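You operate a simulated robot arm through the tools that you are given. There is no shell and no other tool. Be economical: measure what you need, move in short steps, check, and stop when the job is done.

You run a simulated robot arm. Do the job below in one go: nothing can be reset, and whatever is moved stays where it is left.

JOB
Prime the doser, then give the yellow vial 2 shots of pink reagent and put it back.
Fine: prime with one shot into the drip cup and no more; swing the spout back over it; same well as before.
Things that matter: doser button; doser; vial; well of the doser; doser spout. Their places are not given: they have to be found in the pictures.

It is judged by the outcome, as a careful person would: the job done as asked, and still so three seconds after it is handed in. It fails if anything else is knocked over, pushed out of place, dropped, spilled or broken.

ROBOT AND FRAMES
A 6-joint arm with a two-finger parallel gripper, fixed in place. Base frame: the origin is at the foot of the arm, x ahead of it, y to its left, z up; the work surface is at about z = 0.806. Lengths are in m, angles in degrees, forces in N, time in s.
With the tool pointing down near the work surface it reaches from about 0.24 to 0.64 m from the base axis. Its first joint turns from -66.0 to 66.0 degrees. Payload 2.7 kg.
The TCP is the grasp point between the finger pads, 0.023 m short of the fingertips. In the tool frame z runs along the fingers and y along their closing line. The gripper opens to 0.094 m. The fingers are 0.038 m wide and 0.01 m thick; the gripper's body (0.054 by 0.096 m) begins 0.039 m behind the TCP.
Orientation is that of the tool frame in the base frame, as a unit quaternion [x, y, z, w]. With the fingers straight down and closing along the base's y, the tool's x points along the base's -x, its y along +y and its z along -z.

CONTROLS
- The arm moves only by the tool nudge_tool. Its argument "deltas" is a list of rows, each a list of 6 numbers: the shift along the base's x, y, z in cm, then the turn, a rotation vector about the base's x, y, z in degrees. In form: [[dx, dy, dz, ax, ay, az], ...]. A call has 1 to 10 rows; each row shifts and turns the commanded pose from where the row before left it. "claw" is the opening in per cent of the stroke, from 0 (shut) to 100 (fully open), set as the call begins (left out, the last holds). A row lasts 0.2 s, in which the tool goes at most 0.05 m and 8.6 degrees; a call with a longer step from one row to the next is refused whole, and so is a gripper value outside its range. Where a pose cannot be reached the arm comes as near as it can. A force on the tool above 40 N (or 10 N above the force at the start of the call, whichever is more), or a blocked arm, ends the call early, and 0.2 s more pass. The fingers move at their own pace (about 0.045 m/s each) and stop on an object; they squeeze with about 22 N. The grip force told is the motor's: it shows also when the fingers shut on nothing. Time passes only in rows, and 0.2 s behind the last, so rows that do not move let the fingers close. It gives the time, the measured TCP pose, the force on the tool (base axes), the opening and the grip force at its end, in the units of the frame above (readings bear some noise).
- Cameras (640 x 400 px; columns grow to the right, rows downward): "scene" is fixed at [0.0748, -0.4274, 1.4083]; the picture's right is [0.80, -0.60, 0.00], its down [-0.31, -0.42, -0.85] and it looks along [0.51, 0.68, -0.53] (base axes); focal length 298 px, centre (320, 200). "wrist" rides on the gripper at [0.086, 0.016, -0.075] in the tool frame; the picture's right is [-0.18, 0.98, 0.00], its down [-0.58, -0.11, -0.81] and it looks along [-0.79, -0.15, 0.59] (tool axes); focal length 243 px, centre (320, 200).
- get_image(camera): a new picture of that camera. It takes no simulated time.
- pixel_to_xyz(camera, pixels): for up to 12 pixels [column, row] of the newest picture of that camera ("zoom" is the newest enlarged one), the place [x, y, z] in the base frame of the surface seen there, good to about 0.002 m. It takes no simulated time.
- close_up(camera, box): a new picture of the part [left, top, right, bottom] of that camera's present view, enlarged. It takes no simulated time.
- hand_in(): hands the job in; it is judged then, once.

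Keep the steps short. Do not move on a guess: measure, check each grasp and each placing, and mend mistakes. In all there are 80 turns and 34 pictures (those below and enlarged ones count). Leave the gripper open and the arm clear of the work at the hand-in unless told otherwise, and finish with a single line.

The tools are called after ">>>" as a command line: name --pt "numbers of a row" for each row, then --argument value for the rest, lists and objects as JSON in quotes. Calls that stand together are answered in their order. nudge_tool: Moves the arm, as the interface text tells. Its arguments: {"type":"object","properties":{"deltas":{"type":"array"},"claw":{"type":"number"}},"required":["deltas"]} The other tools are called the same way: get_image (camera) takes a picture; pixel_to_xyz (camera, pixels) gives the place of the surface under pixels of a picture; close_up (camera, box) takes an enlarged picture of a part of a camera's view; hand_in () hands the job in.

At the start:

```text
time: 0.0
tcp_pos: [0.3592, 0.0149, 1.2703]
ee_rot: [0.0, 1.0, 0.0, 0.0]
wrist_force: [-0.2, 0.8, -0.2]
opening: 0.094
grip_force: 0.0
```

scene: 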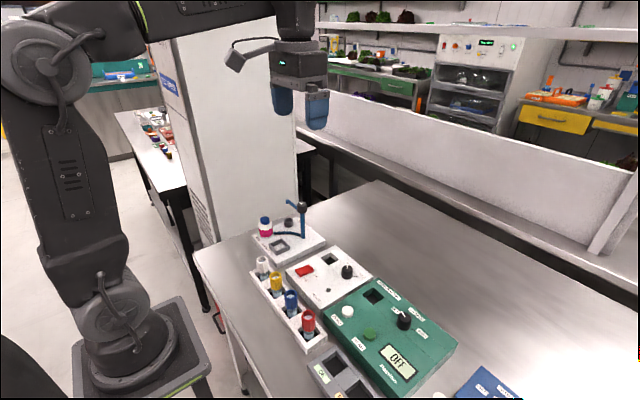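
wrist: 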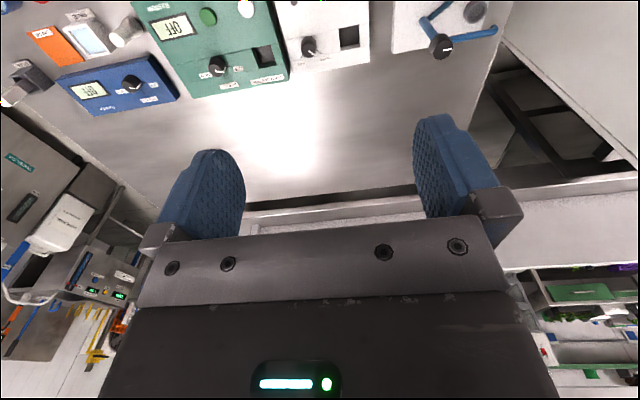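

I see a doser-like device near (285,235) in the scene picture, with vials in a rack at (265-310, 265-330). I'll enlarge both areas.

>>> close_up --camera "scene" --box '[230, 190, 350, 265]'

>>> close_up --camera "scene" --box '[230, 240, 470, 390]'

```text
5.33 times, centred on (290, 228) of scene
```

zoom: 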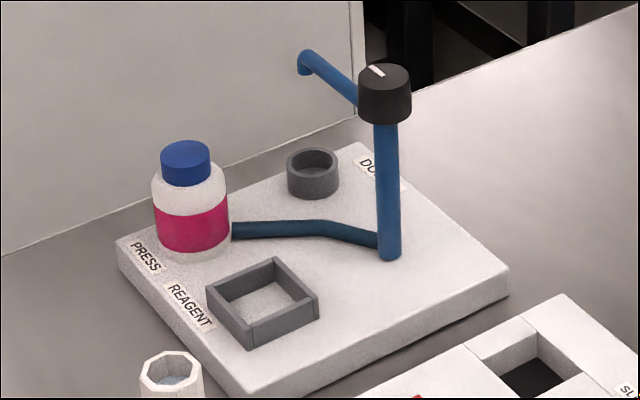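

```text
2.67 times, centred on (350, 315) of scene
```

zoom: 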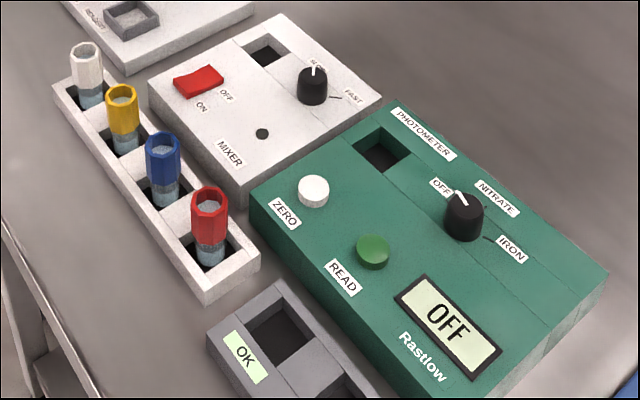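

The doser has a blue-capped bottle (PRESS), a square well, a ring cup and a swinging spout with a black knob. I measure the vial and rack in the newest zoom first, then the doser.

>>> pixel_to_xyz --camera "zoom" --pixels '[[122, 88], [122, 96], [110, 92], [134, 92], [123, 118], [124, 140], [100, 110], [150, 125], [55, 85], [210, 295], [257, 258], [88, 50]]'

>>> close_up --camera "scene" --box '[246, 190, 342, 250]'

```text
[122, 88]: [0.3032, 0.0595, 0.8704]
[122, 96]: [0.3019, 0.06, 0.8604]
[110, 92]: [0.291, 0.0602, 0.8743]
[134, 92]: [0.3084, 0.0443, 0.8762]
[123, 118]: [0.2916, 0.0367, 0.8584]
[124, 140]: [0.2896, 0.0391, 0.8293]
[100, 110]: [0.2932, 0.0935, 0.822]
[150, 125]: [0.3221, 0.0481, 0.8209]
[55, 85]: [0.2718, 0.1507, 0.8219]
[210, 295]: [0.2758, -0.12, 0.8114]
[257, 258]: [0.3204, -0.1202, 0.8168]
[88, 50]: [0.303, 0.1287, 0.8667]
```

```text
6.67 times, centred on (294, 220) of scene
```

zoom: 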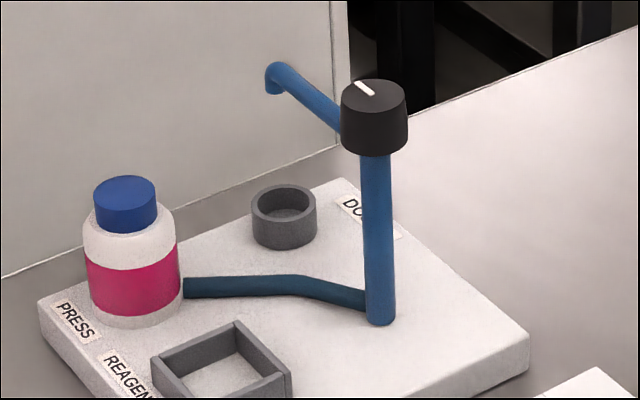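

>>> pixel_to_xyz --camera "zoom" --pixels '[[124, 190], [100, 190], [154, 190], [273, 78], [310, 100], [373, 95], [345, 100], [402, 100], [284, 212], [253, 205], [315, 205], [378, 310]]'

>>> pixel_to_xyz --camera "zoom" --pixels '[[237, 326], [288, 376], [155, 359], [225, 375], [373, 150], [270, 90], [128, 180], [480, 340], [345, 185], [42, 305], [345, 280], [525, 345]]'

```text
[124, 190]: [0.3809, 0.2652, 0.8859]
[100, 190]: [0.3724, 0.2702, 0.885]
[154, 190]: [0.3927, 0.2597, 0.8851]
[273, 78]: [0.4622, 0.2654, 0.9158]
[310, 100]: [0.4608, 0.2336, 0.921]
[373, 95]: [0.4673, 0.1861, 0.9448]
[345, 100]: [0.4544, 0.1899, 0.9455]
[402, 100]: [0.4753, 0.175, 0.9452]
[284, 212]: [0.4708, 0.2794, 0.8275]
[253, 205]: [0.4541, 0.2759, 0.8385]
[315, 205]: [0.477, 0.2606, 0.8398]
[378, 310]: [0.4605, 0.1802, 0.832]
```

```text
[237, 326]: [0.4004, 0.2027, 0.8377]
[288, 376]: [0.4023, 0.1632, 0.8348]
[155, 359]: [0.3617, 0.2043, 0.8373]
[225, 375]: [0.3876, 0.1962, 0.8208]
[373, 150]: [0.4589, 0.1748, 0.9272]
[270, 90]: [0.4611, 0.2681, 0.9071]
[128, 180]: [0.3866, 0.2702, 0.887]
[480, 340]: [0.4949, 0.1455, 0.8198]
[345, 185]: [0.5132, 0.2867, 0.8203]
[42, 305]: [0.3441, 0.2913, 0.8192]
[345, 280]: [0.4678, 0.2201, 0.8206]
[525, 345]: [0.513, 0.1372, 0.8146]
```

Measured: cap (0.383,0.266), top 0.887; spout post and knob at (0.465,0.183), knob top 0.945; spout tip (0.462,0.267) already over the cup (0.466,0.269); doser well (0.382,0.183). The spout needs a quarter turn to reach the well. First I shut the gripper and go above the cap.

>>> nudge_tool --pt "0.3 3.14 -3.37 0 0 0" --pt "0.3 3.14 -3.37 0 0 0" --pt "0.3 3.14 -3.37 0 0 0" --pt "0.3 3.14 -3.37 0 0 0" --pt "0.3 3.14 -3.37 0 0 0" --pt "0.3 3.14 -3.37 0 0 0" --pt "0.3 3.14 -3.37 0 0 0" --pt "0.3 3.14 -3.37 0 0 0" --pt "0 0 -4 0 0 0" --pt "0 0 0 0 0 0" --claw 0

>>> close_up --camera "scene" --box '[230, 170, 358, 250]'

```text
time: 2.2
tcp_pos: [0.383, 0.2655, 0.9598]
ee_rot: [0.0, 1.0, 0.0, -0.001]
wrist_force: [-0.2, 0.2, -0.4]
opening: 0.0
grip_force: 22.0
```

```text
5.00 times, centred on (294, 210) of scene
```

zoom: 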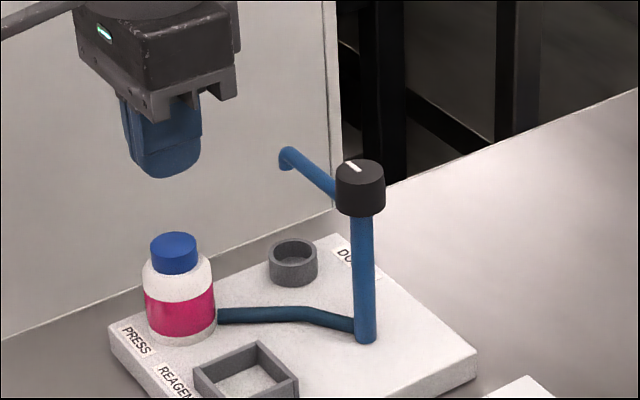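

The shut fingertips are above the cap (tip about 0.937). I come down to about 4 mm above it, then press in small steps.

>>> nudge_tool --pt "0 0 -2 0 0 0" --pt "0 0 -2 0 0 0" --pt "0 0 -0.6 0 0 0" --pt "0 0 0 0 0 0"

>>> nudge_tool --pt "0 0 -0.2 0 0 0" --pt "0 0 -0.2 0 0 0" --pt "0 0 -0.2 0 0 0"

>>> close_up --camera "scene" --box '[230, 190, 326, 250]'

```text
time: 3.2
tcp_pos: [0.3816, 0.2668, 0.9152]
ee_rot: [0.0, 1.0, 0.0, 0.0]
wrist_force: [-1.0, 0.4, 0.7]
opening: 0.0
grip_force: 21.8
```

```text
time: 4.0
tcp_pos: [0.384, 0.2672, 0.9096]
ee_rot: [0.0, 1.0, 0.0, 0.0]
wrist_force: [-0.2, -0.3, -1.3]
opening: 0.0
grip_force: 21.8
```

```text
6.67 times, centred on (278, 220) of scene
```

zoom: 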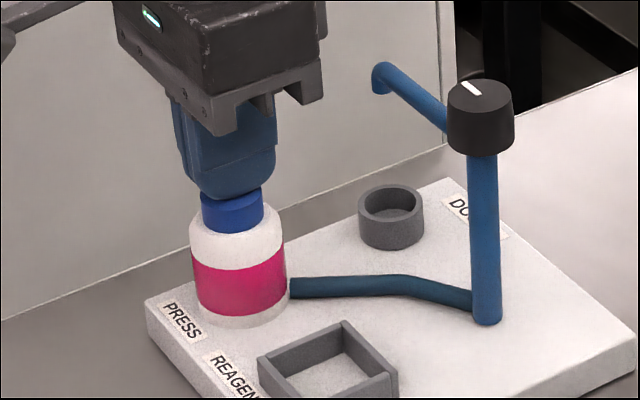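

The tip is at the cap's top with almost no force yet. I press on in 1.5 mm steps.

>>> nudge_tool --pt "0 0 -0.15 0 0 0" --pt "0 0 -0.15 0 0 0"

>>> nudge_tool --pt "0 0 -0.15 0 0 0" --pt "0 0 -0.15 0 0 0"

>>> close_up --camera "scene" --box '[230, 190, 326, 250]'

```text
time: 4.6
tcp_pos: [0.382, 0.267, 0.9073]
ee_rot: [0.0, 1.0, 0.0, 0.001]
wrist_force: [1.0, 0.1, 1.6]
opening: 0.0
grip_force: 22.4
```

```text
time: 5.2
tcp_pos: [0.3815, 0.267, 0.9047]
ee_rot: [0.0, 1.0, 0.0, 0.0]
wrist_force: [-1.0, -1.3, 2.7]
opening: 0.0
grip_force: 22.1
```

```text
6.67 times, centred on (278, 220) of scene
```

zoom: 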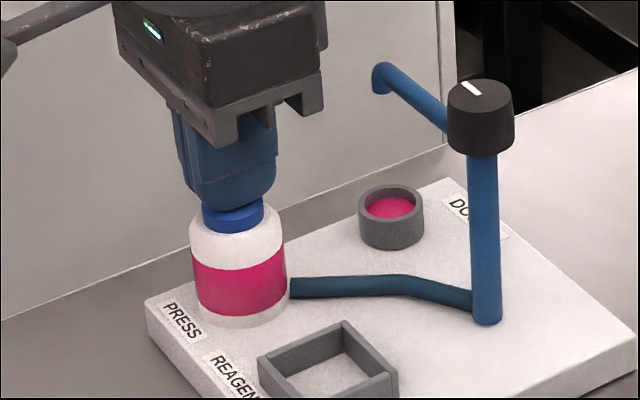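

The cup has turned pink: one priming shot. I lift straight off, then travel above the yellow vial at about (0.2985, 0.051) with the fingers half open.

>>> nudge_tool --pt "0 0 2 0 0 0" --pt "0 0 4 0 0 0" --pt "0 0 4 0 0 0"

>>> nudge_tool --pt "-1.7 -4.3 0 0 0 0" --pt "-1.7 -4.3 0 0 0 0" --pt "-1.7 -4.3 0 0 0 0" --pt "-1.7 -4.3 0 0 0 0" --pt "-1.67 -4.3 0 0 0 0" --pt "0 0 0 0 0 0" --claw 50

>>> close_up --camera "scene" --box '[230, 180, 358, 260]'

>>> get_image --camera "wrist"

```text
time: 6.0
tcp_pos: [0.3812, 0.268, 1.0043]
ee_rot: [0.0, 1.0, 0.0, 0.0]
wrist_force: [0.1, -0.1, 0.1]
opening: 0.0
grip_force: 21.9
```

```text
time: 7.4
tcp_pos: [0.2956, 0.0514, 1.0028]
ee_rot: [-0.001, 1.0, -0.001, 0.001]
wrist_force: [0.2, -0.3, -0.7]
opening: 0.0469
grip_force: 0.0
```

```text
5.00 times, centred on (294, 220) of scene
```

zoom: 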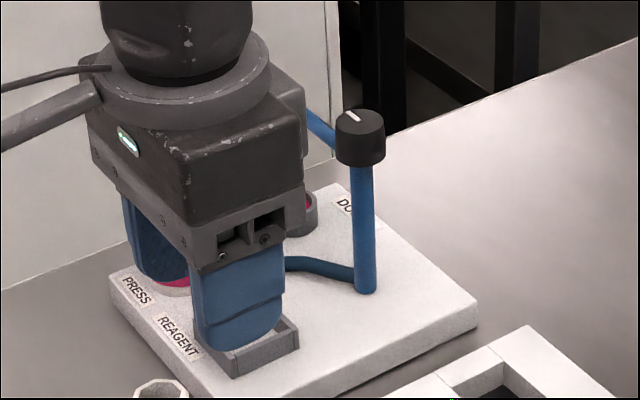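

```text
24 pictures are left
```

wrist: 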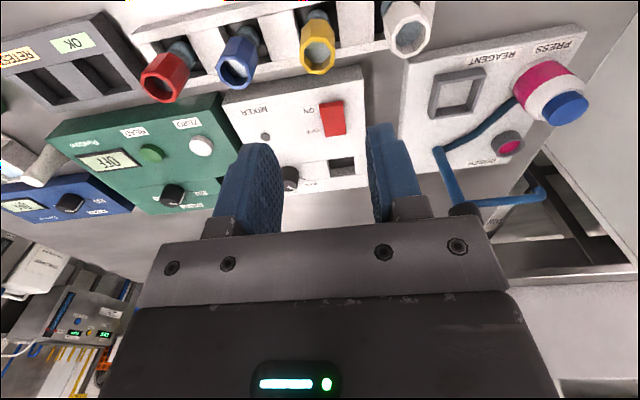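

In the wrist picture the yellow collar shows at (318,48). I measure its rim and neighbours.

>>> pixel_to_xyz --camera "wrist" --pixels '[[302, 57], [334, 54], [318, 42], [319, 73], [303, 45], [334, 45], [319, 60], [253, 60], [389, 40], [260, 28], [290, 25], [345, 20]]'

>>> close_up --camera "wrist" --box '[220, 0, 420, 125]'

```text
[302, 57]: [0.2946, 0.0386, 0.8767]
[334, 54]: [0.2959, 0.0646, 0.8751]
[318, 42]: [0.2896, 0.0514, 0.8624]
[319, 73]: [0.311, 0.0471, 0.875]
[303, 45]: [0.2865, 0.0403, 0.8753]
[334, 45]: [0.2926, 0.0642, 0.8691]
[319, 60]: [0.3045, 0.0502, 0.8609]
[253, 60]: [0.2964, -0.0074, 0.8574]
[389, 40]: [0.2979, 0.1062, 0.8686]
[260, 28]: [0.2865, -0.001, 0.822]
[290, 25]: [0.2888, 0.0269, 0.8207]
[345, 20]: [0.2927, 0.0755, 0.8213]
```

```text
3.20 times, centred on (320, 62) of wrist
```

zoom: 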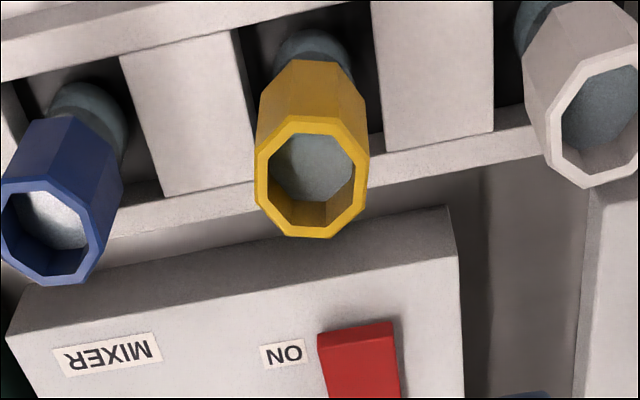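

Collar centre is (0.2975, 0.0515), rim at 0.876, 26 mm across, neighbours about 62 mm apart. I descend to z 0.866 with 10 mm clear on each side and shut.

>>> nudge_tool --pt "-0.1 0.04 -4 0 0 0" --pt "0 0 -4 0 0 0" --pt "0 0 -3 0 0 0" --pt "0 0 -1.5 0 0 0" --pt "0 0 -1.2 0 0 0" --pt "0 0 0 0 0 0"

>>> nudge_tool --pt "0 0 0 0 0 0" --pt "0 0 0 0 0 0" --pt "0 0 0 0 0 0" --claw 0

>>> get_image --camera "wrist"

```text
time: 8.8
tcp_pos: [0.2969, 0.0516, 0.865]
ee_rot: [0.0, 1.0, 0.0, 0.0]
wrist_force: [0.8, -0.2, -0.5]
opening: 0.0468
grip_force: 0.0
```

```text
time: 9.6
tcp_pos: [0.296, 0.0531, 0.8664]
ee_rot: [-0.001, 1.0, 0.0, 0.0]
wrist_force: [-0.1, -0.3, -0.6]
opening: 0.0274
grip_force: 21.8
```

```text
22 pictures are left
```

wrist: 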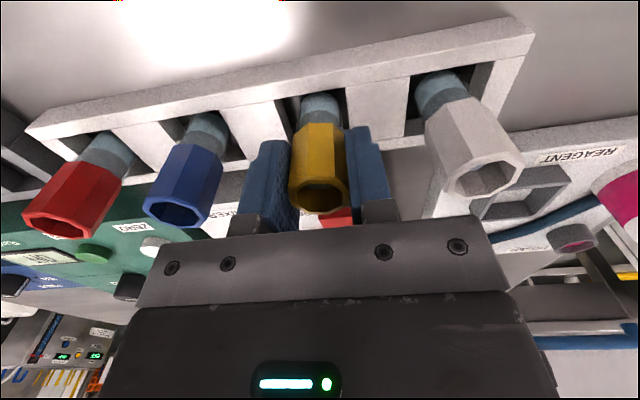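

The vial is gripped (opening 27.4 mm). I lift it gently by 10 cm.

>>> nudge_tool --pt "0 0 0.5 0 0 0" --pt "0 0 1 0 0 0" --pt "0 0 1.5 0 0 0" --pt "0 0 2 0 0 0" --pt "0 0 2 0 0 0" --pt "0 0 2 0 0 0" --pt "0 0 1 0 0 0" --pt "0 0 0 0 0 0"

>>> close_up --camera "scene" --box '[190, 180, 350, 280]'

>>> get_image --camera "wrist"

```text
time: 11.4
tcp_pos: [0.2967, 0.0535, 0.967]
ee_rot: [0.0, 1.0, 0.001, 0.0]
wrist_force: [-0.2, -0.2, 0.0]
opening: 0.0272
grip_force: 22.2
```

```text
4.00 times, centred on (270, 230) of scene
```

zoom: 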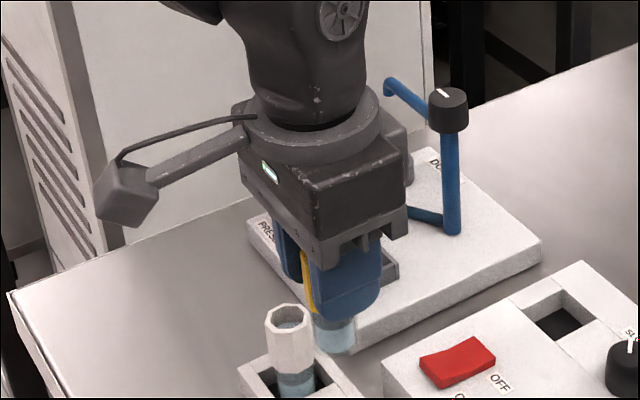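

```text
20 pictures are left
```

wrist: 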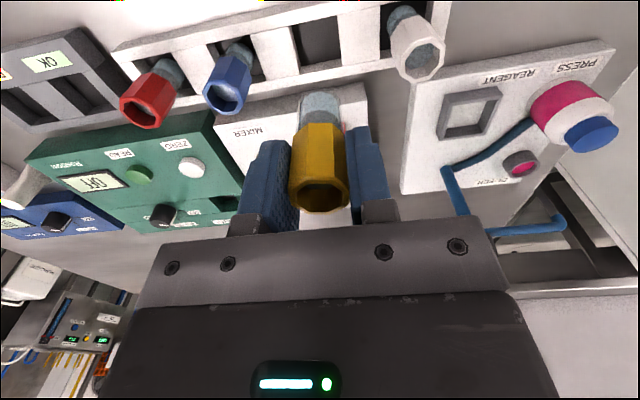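

The vial hangs freely and upright. I measure the doser well's corners, the empty rack slot and the vial bottom from this view.

>>> pixel_to_xyz --camera "wrist" --pixels '[[449, 97], [499, 88], [437, 137], [489, 134], [457, 101], [491, 97], [447, 128], [482, 127], [467, 115], [320, 94], [290, 25], [335, 20]]'

>>> pixel_to_xyz --camera "wrist" --pixels '[[296, 40], [315, 40], [335, 40], [300, 65], [336, 62], [312, 22], [312, 65], [302, 97], [338, 97], [318, 195], [320, 100], [318, 205]]'

>>> close_up --camera "wrist" --box '[400, 30, 640, 180]'

```text
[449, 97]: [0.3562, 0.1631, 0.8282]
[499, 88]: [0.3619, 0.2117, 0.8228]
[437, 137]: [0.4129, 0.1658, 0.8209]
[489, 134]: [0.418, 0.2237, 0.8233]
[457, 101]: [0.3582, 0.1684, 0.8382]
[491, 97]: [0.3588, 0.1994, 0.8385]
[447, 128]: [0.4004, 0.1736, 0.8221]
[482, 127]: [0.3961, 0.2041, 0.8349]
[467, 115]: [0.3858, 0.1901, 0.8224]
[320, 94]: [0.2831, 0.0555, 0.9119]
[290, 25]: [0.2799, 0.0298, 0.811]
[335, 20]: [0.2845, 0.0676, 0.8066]
```

```text
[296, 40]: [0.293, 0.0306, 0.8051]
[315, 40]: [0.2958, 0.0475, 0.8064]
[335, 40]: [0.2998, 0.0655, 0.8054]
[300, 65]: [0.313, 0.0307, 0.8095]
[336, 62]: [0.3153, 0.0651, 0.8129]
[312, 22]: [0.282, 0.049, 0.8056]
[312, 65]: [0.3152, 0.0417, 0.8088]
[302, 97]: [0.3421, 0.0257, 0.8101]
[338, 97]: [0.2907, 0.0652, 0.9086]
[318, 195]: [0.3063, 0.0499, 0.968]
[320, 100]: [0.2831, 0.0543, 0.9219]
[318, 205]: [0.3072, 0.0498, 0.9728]
```

```text
2.67 times, centred on (520, 105) of wrist
```

zoom: 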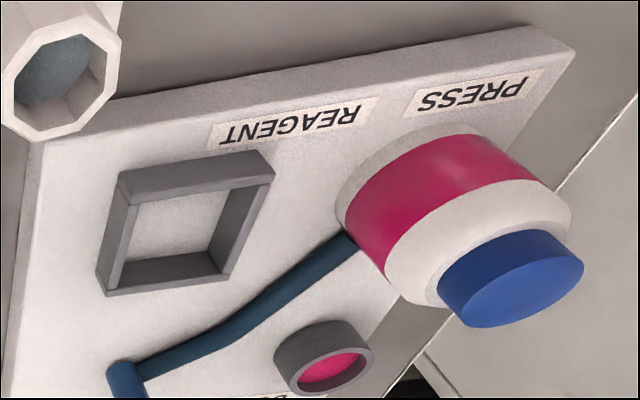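

Rack floor is 0.806. I refine the doser well's rim from the zoom.

>>> pixel_to_xyz --camera "zoom" --pixels '[[125, 196], [262, 182], [224, 278], [104, 285], [190, 190], [160, 285], [115, 240], [248, 230], [175, 230], [205, 185], [150, 255], [215, 245]]'

```text
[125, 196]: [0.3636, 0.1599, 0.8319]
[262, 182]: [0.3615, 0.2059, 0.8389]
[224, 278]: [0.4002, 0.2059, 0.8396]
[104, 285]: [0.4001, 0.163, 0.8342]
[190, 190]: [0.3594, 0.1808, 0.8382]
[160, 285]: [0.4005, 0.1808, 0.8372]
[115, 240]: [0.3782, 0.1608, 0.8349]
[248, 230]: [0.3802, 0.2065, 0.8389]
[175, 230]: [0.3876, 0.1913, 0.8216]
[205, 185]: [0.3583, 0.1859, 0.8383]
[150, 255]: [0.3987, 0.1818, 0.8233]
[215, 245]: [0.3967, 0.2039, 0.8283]
```

Well centre is (0.3815, 0.1835), floor 0.821. Carry the vial there at this height, gently.

>>> nudge_tool --pt "0.6 0.943 0 0 0 0" --pt "1.2 1.886 0 0 0 0" --pt "1.2 1.886 0 0 0 0" --pt "1.2 1.886 0 0 0 0" --pt "1.2 1.886 0 0 0 0" --pt "1.2 1.886 0 0 0 0" --pt "1.2 1.886 0 0 0 0" --pt "0.6 0.941 0 0 0 0" --pt "0 0 0 0 0 0"

>>> nudge_tool --pt "0 0 -1 0 0 0" --pt "0 0 -1.5 0 0 0" --pt "0 0 -1.5 0 0 0" --pt "0 0 -1 0 0 0" --pt "0 0 0 0 0 0"

>>> get_image --camera "wrist"

>>> close_up --camera "scene" --box '[230, 190, 326, 250]'

```text
time: 13.4
tcp_pos: [0.3819, 0.1833, 0.9663]
ee_rot: [0.0, 1.0, 0.0, -0.001]
wrist_force: [0.1, 0.0, 0.7]
opening: 0.0272
grip_force: 21.5
```

```text
time: 14.6
tcp_pos: [0.3797, 0.1838, 0.916]
ee_rot: [0.0, 1.0, 0.0, 0.001]
wrist_force: [0.3, 1.0, -0.8]
opening: 0.0274
grip_force: 22.1
```

```text
18 pictures are left
```

wrist: 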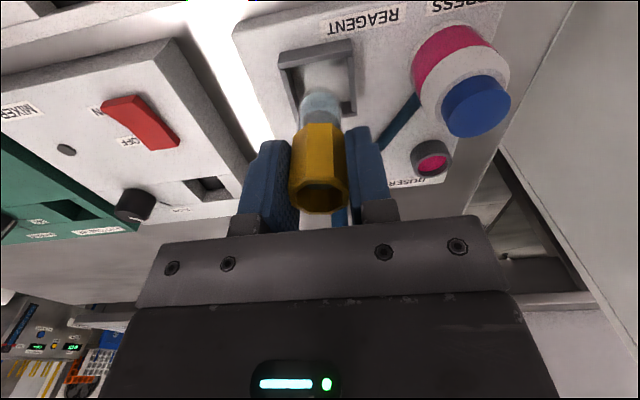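

```text
6.67 times, centred on (278, 220) of scene
```

zoom: 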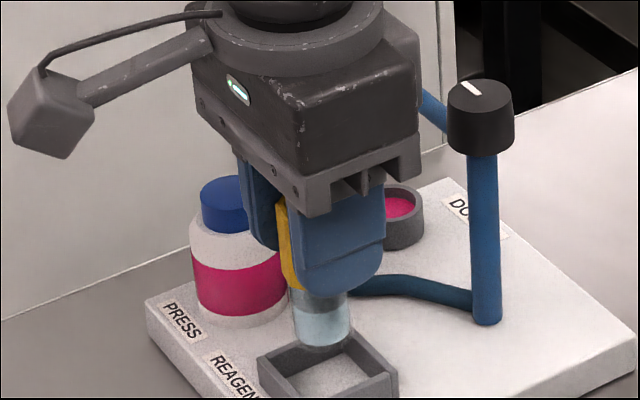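

The vial is right over the well (bottom at about 0.856). Lower to about 1 mm above the floor, watching force.

>>> nudge_tool --pt "0 0 -1 0 0 0" --pt "0 0 -1 0 0 0" --pt "0 0 -0.8 0 0 0" --pt "0 0 -0.4 0 0 0" --pt "0 0 -0.2 0 0 0" --pt "0 0 0 0 0 0"

>>> close_up --camera "scene" --box '[230, 190, 326, 250]'

```text
time: 16.0
tcp_pos: [0.3804, 0.1841, 0.8825]
ee_rot: [0.0, 1.0, -0.001, 0.0]
wrist_force: [-0.2, 0.4, 0.0]
opening: 0.0271
grip_force: 22.2
```

```text
6.67 times, centred on (278, 220) of scene
```

zoom: 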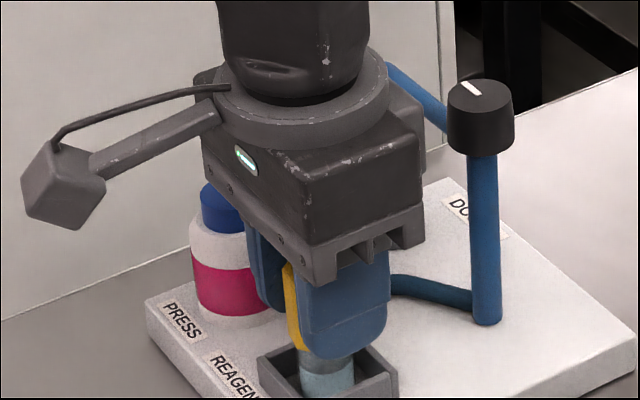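

The vial is in the well with no contact yet. A little lower to feel the floor.

>>> nudge_tool --pt "0 0 -0.1 0 0 0" --pt "0 0 0 0 0 0"

>>> nudge_tool --pt "0 0 -0.05 0 0 0" --pt "0 0 0 0 0 0"

```text
time: 16.6
tcp_pos: [0.3803, 0.1854, 0.8813]
ee_rot: [0.0, 1.0, 0.0, 0.0]
wrist_force: [-1.5, -2.0, 5.3]
opening: 0.0275
grip_force: 21.6
```

```text
time: 17.2
tcp_pos: [0.3802, 0.1853, 0.8809]
ee_rot: [0.0, 1.0, 0.0, 0.0]
wrist_force: [-4.1, -1.3, 14.7]
opening: 0.027
grip_force: 21.9
```

Floor contact (15 N). I ease off 0.8 mm, open halfway, and rise straight up.

>>> nudge_tool --pt "0 0 0.08 0 0 0" --pt "0 0 0 0 0 0"

>>> nudge_tool --pt "0 0 0 0 0 0" --pt "0 0 0 0 0 0" --pt "0 0 0 0 0 0" --pt "0 0 1 0 0 0" --pt "0 0 3 0 0 0" --pt "0 0 4 0 0 0" --pt "0 0 4 0 0 0" --pt "0 0 0 0 0 0" --claw 50

>>> get_image --camera "wrist"

>>> close_up --camera "scene" --box '[230, 190, 326, 250]'

```text
time: 17.8
tcp_pos: [0.3814, 0.1856, 0.8815]
ee_rot: [0.0, 1.0, 0.0, 0.0]
wrist_force: [-0.1, 0.9, 7.5]
opening: 0.0275
grip_force: 22.1
```

```text
time: 19.6
tcp_pos: [0.3804, 0.1843, 1.0028]
ee_rot: [0.0, 1.0, 0.001, 0.0]
wrist_force: [0.3, -0.4, -0.2]
opening: 0.0468
grip_force: 0.0
```

```text
15 pictures are left
```

wrist: 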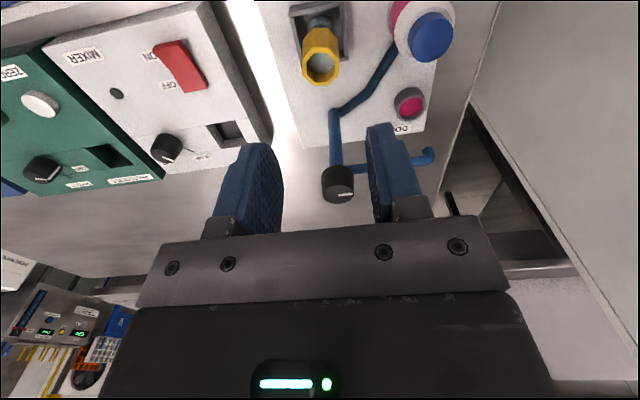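

```text
6.67 times, centred on (278, 220) of scene
```

zoom: 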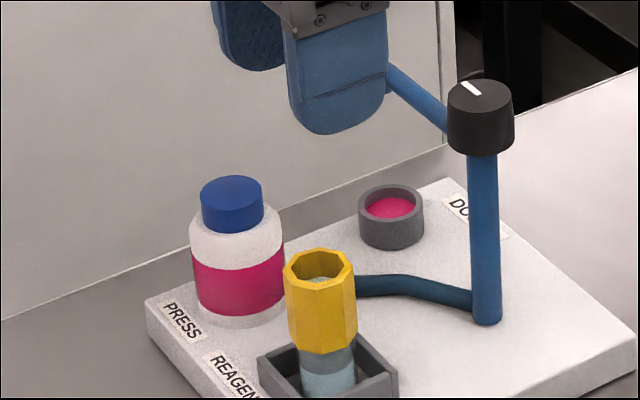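

The vial stands upright in the well. I measure its rim, the knob and the spout precisely.

>>> pixel_to_xyz --camera "zoom" --pixels '[[290, 268], [350, 268], [318, 252], [322, 285], [451, 92], [512, 92], [481, 84], [481, 102], [480, 140], [425, 105], [325, 270], [484, 170]]'

>>> pixel_to_xyz --camera "wrist" --pixels '[[304, 67], [340, 67], [322, 82], [338, 196], [324, 194], [352, 192], [335, 170], [333, 150], [428, 156], [432, 160], [360, 168], [338, 202]]'

```text
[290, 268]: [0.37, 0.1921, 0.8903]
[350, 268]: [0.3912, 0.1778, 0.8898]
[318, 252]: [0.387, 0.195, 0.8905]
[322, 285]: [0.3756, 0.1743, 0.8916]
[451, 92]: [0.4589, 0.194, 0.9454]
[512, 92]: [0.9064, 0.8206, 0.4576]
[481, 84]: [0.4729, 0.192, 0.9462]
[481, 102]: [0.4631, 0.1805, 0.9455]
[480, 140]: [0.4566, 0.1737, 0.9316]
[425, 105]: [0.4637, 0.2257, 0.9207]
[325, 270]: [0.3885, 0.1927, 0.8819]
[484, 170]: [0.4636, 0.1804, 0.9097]
```

```text
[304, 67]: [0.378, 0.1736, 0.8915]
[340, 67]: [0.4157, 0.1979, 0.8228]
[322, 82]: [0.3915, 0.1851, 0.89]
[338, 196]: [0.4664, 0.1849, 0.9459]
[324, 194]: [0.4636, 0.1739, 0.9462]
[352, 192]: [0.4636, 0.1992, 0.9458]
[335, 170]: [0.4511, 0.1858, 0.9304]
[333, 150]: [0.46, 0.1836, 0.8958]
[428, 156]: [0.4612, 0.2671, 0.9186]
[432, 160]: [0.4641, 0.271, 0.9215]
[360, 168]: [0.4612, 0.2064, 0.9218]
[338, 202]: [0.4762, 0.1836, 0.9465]
```

Knob centre (0.4645, 0.1845), top 0.946, about 26 mm wide; vial rim at 0.8905, centre (0.380, 0.185). I go above the knob turning the tool -90 deg so the fingers close across the spout.

>>> nudge_tool --pt "0.83 0.01 0.3 0 0 -8.2" --pt "0.83 0.01 0.3 0 0 -8.2" --pt "0.83 0.01 0.3 0 0 -8.2" --pt "0.83 0.01 0.1 0 0 -8.2" --pt "0.83 0.01 0 0 0 -8.2" --pt "0.83 0.01 0 0 0 -8.2" --pt "0.83 0.01 0 0 0 -8.2" --pt "0.83 0.01 0 0 0 -8.2" --pt "0.83 0.01 0 0 0 -8.2" --pt "0.83 0.01 0 0 0 -8.2"

>>> nudge_tool --pt "0 0 0 0 0 -8" --pt "0 0 0 0 0 0"

>>> get_image --camera "wrist"

```text
time: 21.8
tcp_pos: [0.4641, 0.1847, 1.0123]
ee_rot: [0.658, 0.753, 0.0, 0.0]
wrist_force: [0.4, 0.2, 0.8]
opening: 0.047
grip_force: 0.1
```

```text
time: 22.4
tcp_pos: [0.4633, 0.1854, 1.0109]
ee_rot: [0.708, 0.706, 0.0, 0.0]
wrist_force: [-0.6, 0.8, -0.2]
opening: 0.0469
grip_force: 0.1
```

```text
13 pictures are left
```

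wrist: 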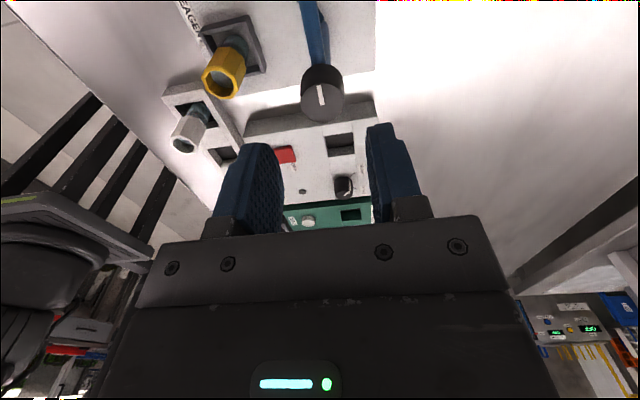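

Orientation is right, and the spout tube runs between the finger planes. Descend to z 0.947 and close on the knob.

>>> nudge_tool --pt "0 0 -3 0 0 0" --pt "0 0 -2 0 0 0" --pt "0 0 -1.4 0 0 0" --pt "0 0 0 0 0 0"

>>> nudge_tool --pt "0 0 0 0 0 0" --pt "0 0 0 0 0 0" --pt "0 0 0 0 0 0" --claw 0

```text
time: 23.4
tcp_pos: [0.4635, 0.1847, 0.9469]
ee_rot: [0.707, 0.708, 0.0, 0.0]
wrist_force: [0.1, -0.3, 0.9]
opening: 0.047
grip_force: 0.1
```

```text
time: 24.2
tcp_pos: [0.4642, 0.1857, 0.9479]
ee_rot: [0.707, 0.708, 0.002, 0.001]
wrist_force: [16.7, 0.2, -5.4]
opening: 0.0288
grip_force: 44.9
```

Gripped (28.8 mm), but the tool feels +16.7 N in x, so the knob sits slightly further in x. I shift 1 mm that way to ease it.

>>> nudge_tool --pt "0.1 0 0 0 0 0" --pt "0 0 0 0 0 0"

```text
time: 24.8
tcp_pos: [0.4657, 0.1856, 0.9467]
ee_rot: [0.707, 0.707, 0.0, 0.0]
wrist_force: [11.6, -1.8, -2.4]
opening: 0.0288
grip_force: 45.2
```

>>> nudge_tool --pt "0.15 0 0 0 0 0" --pt "0 0 0 0 0 0"

>>> close_up --camera "scene" --box '[250, 180, 346, 240]'

```text
time: 25.4
tcp_pos: [0.4654, 0.1862, 0.9475]
ee_rot: [0.707, 0.707, -0.001, -0.001]
wrist_force: [-2.2, -3.6, 9.5]
opening: 0.0288
grip_force: 45.2
```

```text
6.67 times, centred on (298, 210) of scene
```

zoom: 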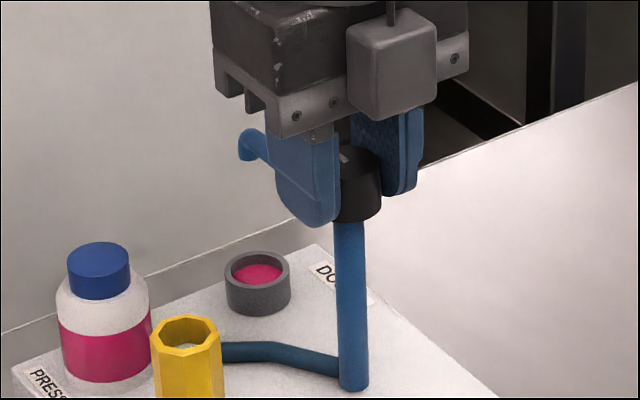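

The grip is centred now. I start turning the spout: +18 deg first, to check that it follows.

>>> nudge_tool --pt "0 0 0 0 0 6" --pt "0 0 0 0 0 6" --pt "0 0 0 0 0 6" --pt "0 0 0 0 0 0"

>>> close_up --camera "scene" --box '[250, 180, 346, 240]'

```text
time: 26.4
tcp_pos: [0.4645, 0.1845, 0.9477]
ee_rot: [0.587, 0.81, -0.001, 0.0]
wrist_force: [-14.8, -5.7, 14.0]
opening: 0.0288
grip_force: 45.7
```

```text
6.67 times, centred on (298, 210) of scene
```

zoom: 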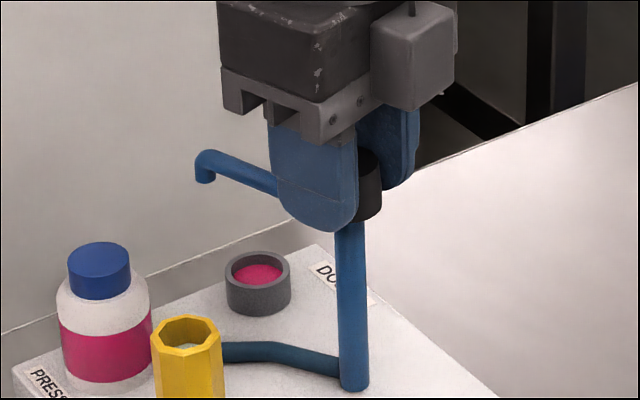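

The spout follows. I relieve the side force (-1.5 mm x, +0.5 mm z) and turn a further 36 deg.

>>> nudge_tool --pt "-0.15 -0.05 0.05 0 0 0" --pt "0 0 0 0 0 6" --pt "0 0 0 0 0 6" --pt "0 0 0 0 0 6" --pt "0 0 0 0 0 6" --pt "0 0 0 0 0 6" --pt "0 0 0 0 0 6" --pt "0 0 0 0 0 0"

```text
time: 28.2
tcp_pos: [0.4645, 0.1854, 0.9466]
ee_rot: [0.308, 0.951, 0.0, 0.0]
wrist_force: [11.9, 5.6, -18.8]
opening: 0.0286
grip_force: 45.1
```

>>> nudge_tool --pt "0.08 0.05 -0.03 0 0 0" --pt "0 0 0 0 0 6" --pt "0 0 0 0 0 6" --pt "0 0 0 0 0 6" --pt "0 0 0 0 0 6" --pt "0 0 0 0 0 6" --pt "0 0 0 0 0 6" --pt "0 0 0 0 0 0"

>>> close_up --camera "scene" --box '[250, 180, 346, 240]'

```text
time: 30.0
tcp_pos: [0.4657, 0.1851, 0.9476]
ee_rot: [0.0, 1.0, 0.0, -0.001]
wrist_force: [-4.6, -5.0, -6.5]
opening: 0.0286
grip_force: 45.0
```

```text
6.67 times, centred on (298, 210) of scene
```

zoom: 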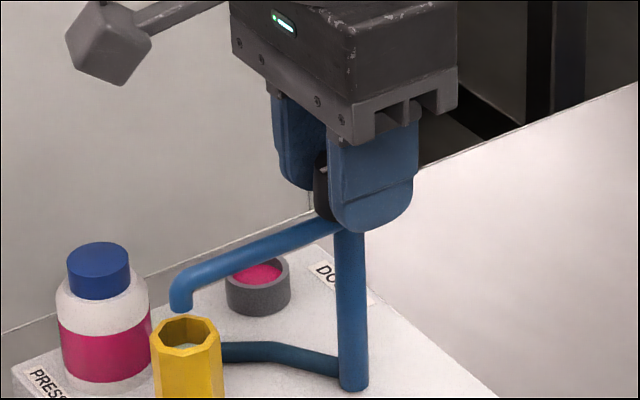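

The spout has swung round to the vial. I measure the spout tip against the vial rim.

>>> pixel_to_xyz --camera "zoom" --pixels '[[182, 303], [182, 285], [174, 290], [190, 290], [180, 272], [250, 243], [310, 228], [157, 333], [216, 333], [184, 318], [188, 352], [187, 335]]'

```text
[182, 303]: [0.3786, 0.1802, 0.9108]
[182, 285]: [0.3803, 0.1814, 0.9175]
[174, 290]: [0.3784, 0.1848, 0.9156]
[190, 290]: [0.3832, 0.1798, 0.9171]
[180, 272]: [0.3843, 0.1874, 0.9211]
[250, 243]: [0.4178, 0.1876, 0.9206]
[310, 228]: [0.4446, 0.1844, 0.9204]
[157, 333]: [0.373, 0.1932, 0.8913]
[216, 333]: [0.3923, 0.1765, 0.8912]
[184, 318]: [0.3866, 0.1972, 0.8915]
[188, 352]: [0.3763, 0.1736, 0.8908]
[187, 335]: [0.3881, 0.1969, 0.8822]
```

Spout tip (0.381, 0.184) is over the vial centre (0.382, 0.185). I release the knob, rise, then go over the cap with the fingers shut.

>>> nudge_tool --pt "0 0 0 0 0 0" --pt "0 0 0 0 0 0" --pt "0 0 0 0 0 0" --pt "0 0 2 0 0 0" --pt "0 0 3 0 0 0" --pt "0 0 3 0 0 0" --pt "0 0 0 0 0 0" --claw 50

>>> nudge_tool --pt "-2.77 2.72 0 0 0 0" --pt "-2.77 2.72 0 0 0 0" --pt "-2.77 2.72 0 0 0 0" --pt "0 0 -3 0 0 0" --pt "0 0 -3 0 0 0" --pt "0 0 0 0 0 0" --claw 0

>>> close_up --camera "scene" --box '[236, 190, 332, 250]'

```text
time: 31.6
tcp_pos: [0.4651, 0.1862, 1.0273]
ee_rot: [0.0, 1.0, 0.0, 0.001]
wrist_force: [0.0, -0.3, -0.2]
opening: 0.0471
grip_force: 0.0
```

```text
time: 33.0
tcp_pos: [0.3813, 0.2674, 0.9673]
ee_rot: [0.0, 1.0, 0.0, 0.0]
wrist_force: [-0.2, -0.1, -1.0]
opening: 0.0
grip_force: 22.4
```

```text
6.67 times, centred on (284, 220) of scene
```

zoom: 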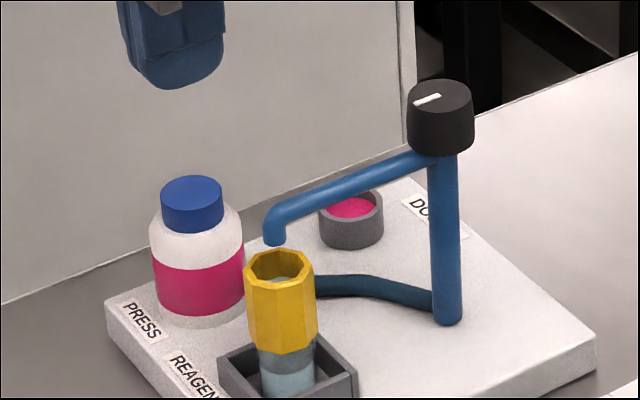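

The spout stayed over the vial and the cap is up. First shot: press to the same depth as before (z 0.9027), then lift off fully.

>>> nudge_tool --pt "0 0 -2.6 0 0 0" --pt "0 0 -2.6 0 0 0" --pt "0 0 -0.4 0 0 0" --pt "0 0 -0.4 0 0 0" --pt "0 0 -0.2 0 0 0" --pt "0 0 -0.15 0 0 0" --pt "0 0 -0.1 0 0 0" --pt "0 0 0 0 0 0"

>>> close_up --camera "scene" --box '[236, 190, 332, 250]'

```text
time: 34.8
tcp_pos: [0.3826, 0.2677, 0.9028]
ee_rot: [0.0, 1.0, 0.0, 0.001]
wrist_force: [1.3, 2.6, 3.2]
opening: 0.0
grip_force: 22.0
```

```text
6.67 times, centred on (284, 220) of scene
```

zoom: 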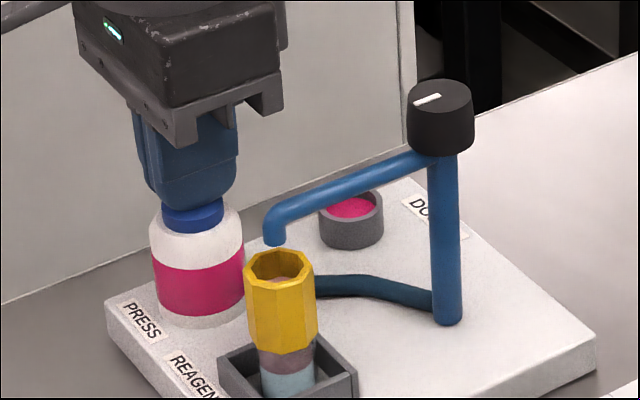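

The liquid in the vial now shows a pinkish tint at the top, so shot one is in. Lift off by 3 cm, pause, and press a second time.

>>> nudge_tool --pt "0 0 1 0 0 0" --pt "0 0 2 0 0 0" --pt "0 0 0 0 0 0" --pt "0 0 0 0 0 0" --pt "0 0 0 0 0 0"

>>> nudge_tool --pt "0 0 -1.75 0 0 0" --pt "0 0 -0.4 0 0 0" --pt "0 0 -0.4 0 0 0" --pt "0 0 -0.2 0 0 0" --pt "0 0 -0.15 0 0 0" --pt "0 0 -0.1 0 0 0" --pt "0 0 0 0 0 0"

>>> close_up --camera "scene" --box '[236, 190, 332, 250]'

```text
time: 36.0
tcp_pos: [0.3812, 0.267, 0.9325]
ee_rot: [0.0, 1.0, 0.0, 0.0]
wrist_force: [-0.3, 0.0, 0.3]
opening: 0.0002
grip_force: 22.0
```

```text
time: 37.6
tcp_pos: [0.3823, 0.268, 0.9044]
ee_rot: [0.0, 1.0, 0.0, 0.001]
wrist_force: [1.2, 1.9, 3.2]
opening: 0.0
grip_force: 22.2
```

```text
6.67 times, centred on (284, 220) of scene
```

zoom: 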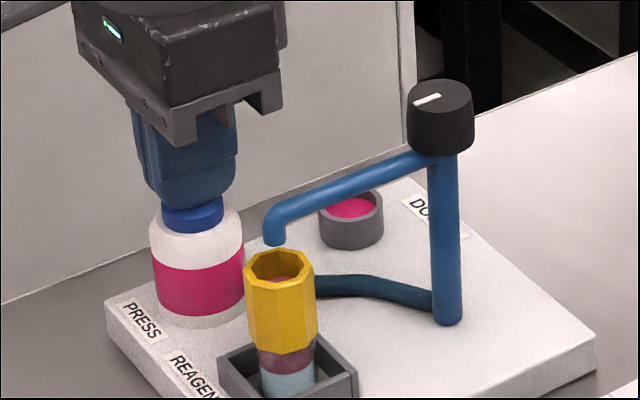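

The tint is stronger: shot two is in. I lift off, go back above the knob with fingers half open, and descend.

>>> nudge_tool --pt "0 0 2 0 0 0" --pt "0 0 5 0 0 0" --pt "0 0 5 0 0 0" --pt "0 0 0 0 0 0"

>>> nudge_tool --pt "2.76 -2.7 0 0 0 0" --pt "2.76 -2.7 0 0 0 0" --pt "2.76 -2.71 0 0 0 0" --pt "0 0 0 0 0 0" --pt "0 0 -3 0 0 0" --pt "0 0 -3 0 0 0" --pt "0 0 -1.57 0 0 0" --pt "0 0 0 0 0 0" --claw 50

>>> nudge_tool --pt "0 0 0 0 0 0" --pt "0 0 0 0 0 0" --pt "0 0 0 0 0 0" --claw 0

```text
time: 38.6
tcp_pos: [0.3813, 0.2674, 1.0241]
ee_rot: [0.0, 1.0, 0.001, 0.001]
wrist_force: [-0.2, -0.9, -0.4]
opening: 0.0
grip_force: 22.5
```

```text
time: 40.4
tcp_pos: [0.465, 0.1861, 0.949]
ee_rot: [-0.001, 1.0, 0.001, 0.0]
wrist_force: [0.4, 0.2, 0.0]
opening: 0.0468
grip_force: 0.1
```

```text
time: 41.2
tcp_pos: [0.4648, 0.1843, 0.9478]
ee_rot: [0.0, 1.0, -0.001, 0.0]
wrist_force: [0.0, -7.3, -0.3]
opening: 0.0287
grip_force: 45.0
```

Knob gripped with little side force. I turn back -90 deg in stages.

>>> nudge_tool --pt "0 -0.08 0 0 0 0" --pt "0 0 0 0 0 -6" --pt "0 0 0 0 0 -6" --pt "0 0 0 0 0 -6" --pt "0 0 0 0 0 -6" --pt "0 0 0 0 0 -6" --pt "0 0 0 0 0 -6" --pt "0 0 0 0 0 0"

>>> nudge_tool --pt "0 0 0 0 0 -6" --pt "0 0 0 0 0 -6" --pt "0 0 0 0 0 -6" --pt "0 0 0 0 0 -6" --pt "0 0 0 0 0 -6" --pt "0 0 0 0 0 0"

```text
time: 43.0
tcp_pos: [0.4645, 0.1853, 0.9483]
ee_rot: [0.31, 0.951, 0.0, 0.0]
wrist_force: [2.7, -3.7, -1.2]
opening: 0.0288
grip_force: 45.1
```

```text
time: 44.4
tcp_pos: [0.4638, 0.1855, 0.9483]
ee_rot: [0.545, 0.839, 0.001, 0.001]
wrist_force: [6.9, -1.9, 0.4]
opening: 0.0289
grip_force: 44.8
```

>>> nudge_tool --pt "0.08 0 0 0 0 -6" --pt "0 0 0 0 0 -6" --pt "0 0 0 0 0 -6" --pt "0 0 0 0 0 -6" --pt "0 0 0 0 0 0"

>>> close_up --camera "scene" --box '[250, 180, 346, 240]'

```text
time: 45.6
tcp_pos: [0.4647, 0.1851, 0.9478]
ee_rot: [0.708, 0.706, 0.0, 0.0]
wrist_force: [-9.4, -6.3, 15.3]
opening: 0.0288
grip_force: 44.8
```

```text
6.67 times, centred on (298, 210) of scene
```

zoom: 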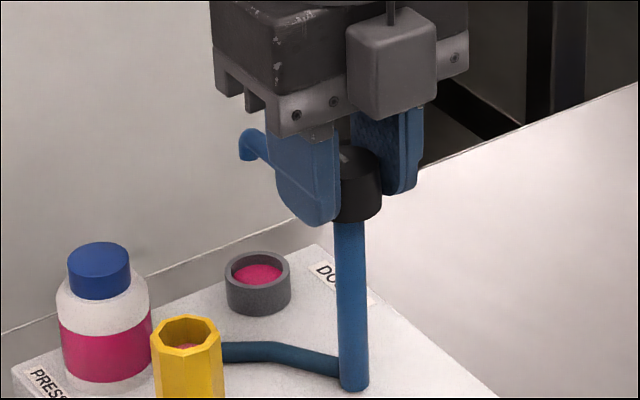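

The spout is back exactly where it started, over the cup. I release, rise, and move above the vial turning back +90 deg.

>>> nudge_tool --pt "0 0 0 0 0 0" --pt "0 0 0 0 0 0" --pt "0 0 0 0 0 0" --pt "0 0 2 0 0 0" --pt "0 0 3 0 0 0" --pt "0 0 2 0 0 0" --pt "0 0 0 0 0 0" --claw 50

>>> nudge_tool --pt "-0.853 0.003 0 0 0 8.2" --pt "-0.853 0.003 0 0 0 8.2" --pt "-0.853 0.003 0 0 0 8.2" --pt "-0.853 0.003 0 0 0 8.2" --pt "-0.853 0.003 0 0 0 8.2" --pt "-0.853 0.003 0 0 0 8.2" --pt "-0.853 0.003 0 0 0 8.2" --pt "-0.853 0.003 0 0 0 8.2" --pt "-0.853 0.003 0 0 0 8.2" --pt "-0.853 0.003 0 0 0 8.2"

>>> nudge_tool --pt "0 0 0 0 0 8" --pt "0 0 0 0 0 0"

>>> close_up --camera "scene" --box '[236, 180, 332, 240]'

```text
time: 47.2
tcp_pos: [0.4656, 0.1865, 1.0184]
ee_rot: [0.708, 0.707, 0.0, 0.0]
wrist_force: [0.4, -0.6, -0.5]
opening: 0.0471
grip_force: 0.1
```

```text
time: 49.4
tcp_pos: [0.3804, 0.1843, 1.017]
ee_rot: [0.068, 0.998, 0.0, 0.001]
wrist_force: [0.1, 0.2, -1.2]
opening: 0.0474
grip_force: 0.1
```

```text
time: 50.0
tcp_pos: [0.3809, 0.1845, 1.0185]
ee_rot: [-0.001, 1.0, 0.0, 0.0]
wrist_force: [-1.2, -0.8, -0.4]
opening: 0.0467
grip_force: 0.0
```

```text
6.67 times, centred on (284, 210) of scene
```

zoom: 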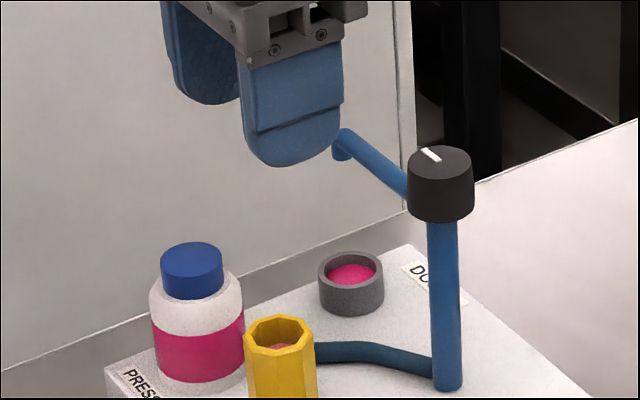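

Spout over the cup; I check its tip position in this zoom, then descend to the vial (z 0.881) and grip.

>>> pixel_to_xyz --camera "zoom" --pixels '[[342, 152], [344, 132], [322, 272], [382, 268], [247, 336], [311, 336]]'

>>> nudge_tool --pt "0 0 -4 0 0 0" --pt "0 0 -4 0 0 0" --pt "0 0 -3 0 0 0" --pt "0 0 -1.5 0 0 0" --pt "0 0 -1.08 0 0 0" --pt "0 0 0 0 0 0"

>>> nudge_tool --pt "0 0 0 0 0 0" --pt "0 0 0 0 0 0" --pt "0 0 0 0 0 0" --claw 0

```text
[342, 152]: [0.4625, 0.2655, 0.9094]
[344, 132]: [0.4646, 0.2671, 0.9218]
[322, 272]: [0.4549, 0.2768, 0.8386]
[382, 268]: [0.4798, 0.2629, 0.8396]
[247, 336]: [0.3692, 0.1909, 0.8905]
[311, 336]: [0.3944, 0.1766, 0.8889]
```

```text
time: 51.4
tcp_pos: [0.3811, 0.1851, 0.8829]
ee_rot: [0.001, 1.0, 0.0, -0.001]
wrist_force: [0.8, 0.5, 0.9]
opening: 0.047
grip_force: 0.0
```

```text
time: 52.2
tcp_pos: [0.3812, 0.1856, 0.8808]
ee_rot: [0.0, 1.0, 0.0, 0.001]
wrist_force: [0.2, -0.5, -0.1]
opening: 0.0274
grip_force: 21.7
```

Gripped (27.4 mm); the spout tip is over the cup. I lift 8.5 cm and carry the vial back over its rack well.

>>> nudge_tool --pt "0 0 0.5 0 0 0" --pt "0 0 1 0 0 0" --pt "0 0 2 0 0 0" --pt "0 0 2 0 0 0" --pt "0 0 2 0 0 0" --pt "0 0 1 0 0 0" --pt "0 0 0 0 0 0"

>>> nudge_tool --pt "-0.6 -0.953 0 0 0 0" --pt "-1.2 -1.907 0 0 0 0" --pt "-1.2 -1.907 0 0 0 0" --pt "-1.2 -1.907 0 0 0 0" --pt "-1.2 -1.907 0 0 0 0" --pt "-1.2 -1.907 0 0 0 0" --pt "-1.2 -1.907 0 0 0 0" --pt "-0.6 -0.955 0 0 0 0" --pt "0 0 0 0 0 0"

>>> nudge_tool --pt "0 0 -1 0 0 0" --pt "0 0 -2 0 0 0" --pt "0 0 -1.5 0 0 0" --pt "0 0 -1 0 0 0" --pt "0 0 0 0 0 0"

>>> get_image --camera "wrist"

```text
time: 53.8
tcp_pos: [0.3804, 0.1862, 0.9667]
ee_rot: [0.0, 1.0, 0.0, 0.0]
wrist_force: [-0.2, -0.4, -0.7]
opening: 0.0274
grip_force: 22.1
```

```text
time: 55.8
tcp_pos: [0.2954, 0.0514, 0.9664]
ee_rot: [0.001, 1.0, 0.0, 0.0]
wrist_force: [-0.2, -0.2, 0.6]
opening: 0.0274
grip_force: 22.3
```

```text
time: 57.0
tcp_pos: [0.2964, 0.0515, 0.9106]
ee_rot: [-0.001, 1.0, 0.0, 0.0]
wrist_force: [-0.7, 0.3, -1.0]
opening: 0.0277
grip_force: 21.9
```

```text
4 pictures are left
```

wrist: 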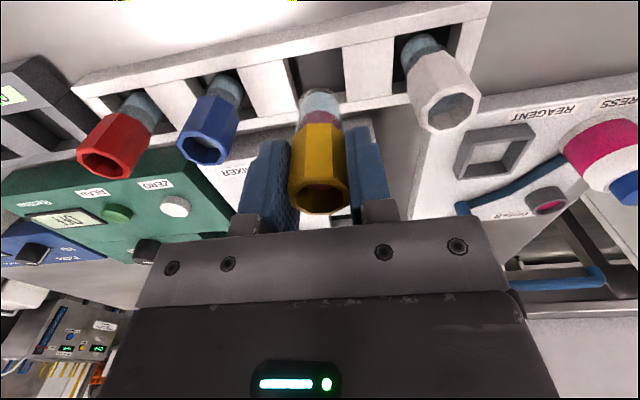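

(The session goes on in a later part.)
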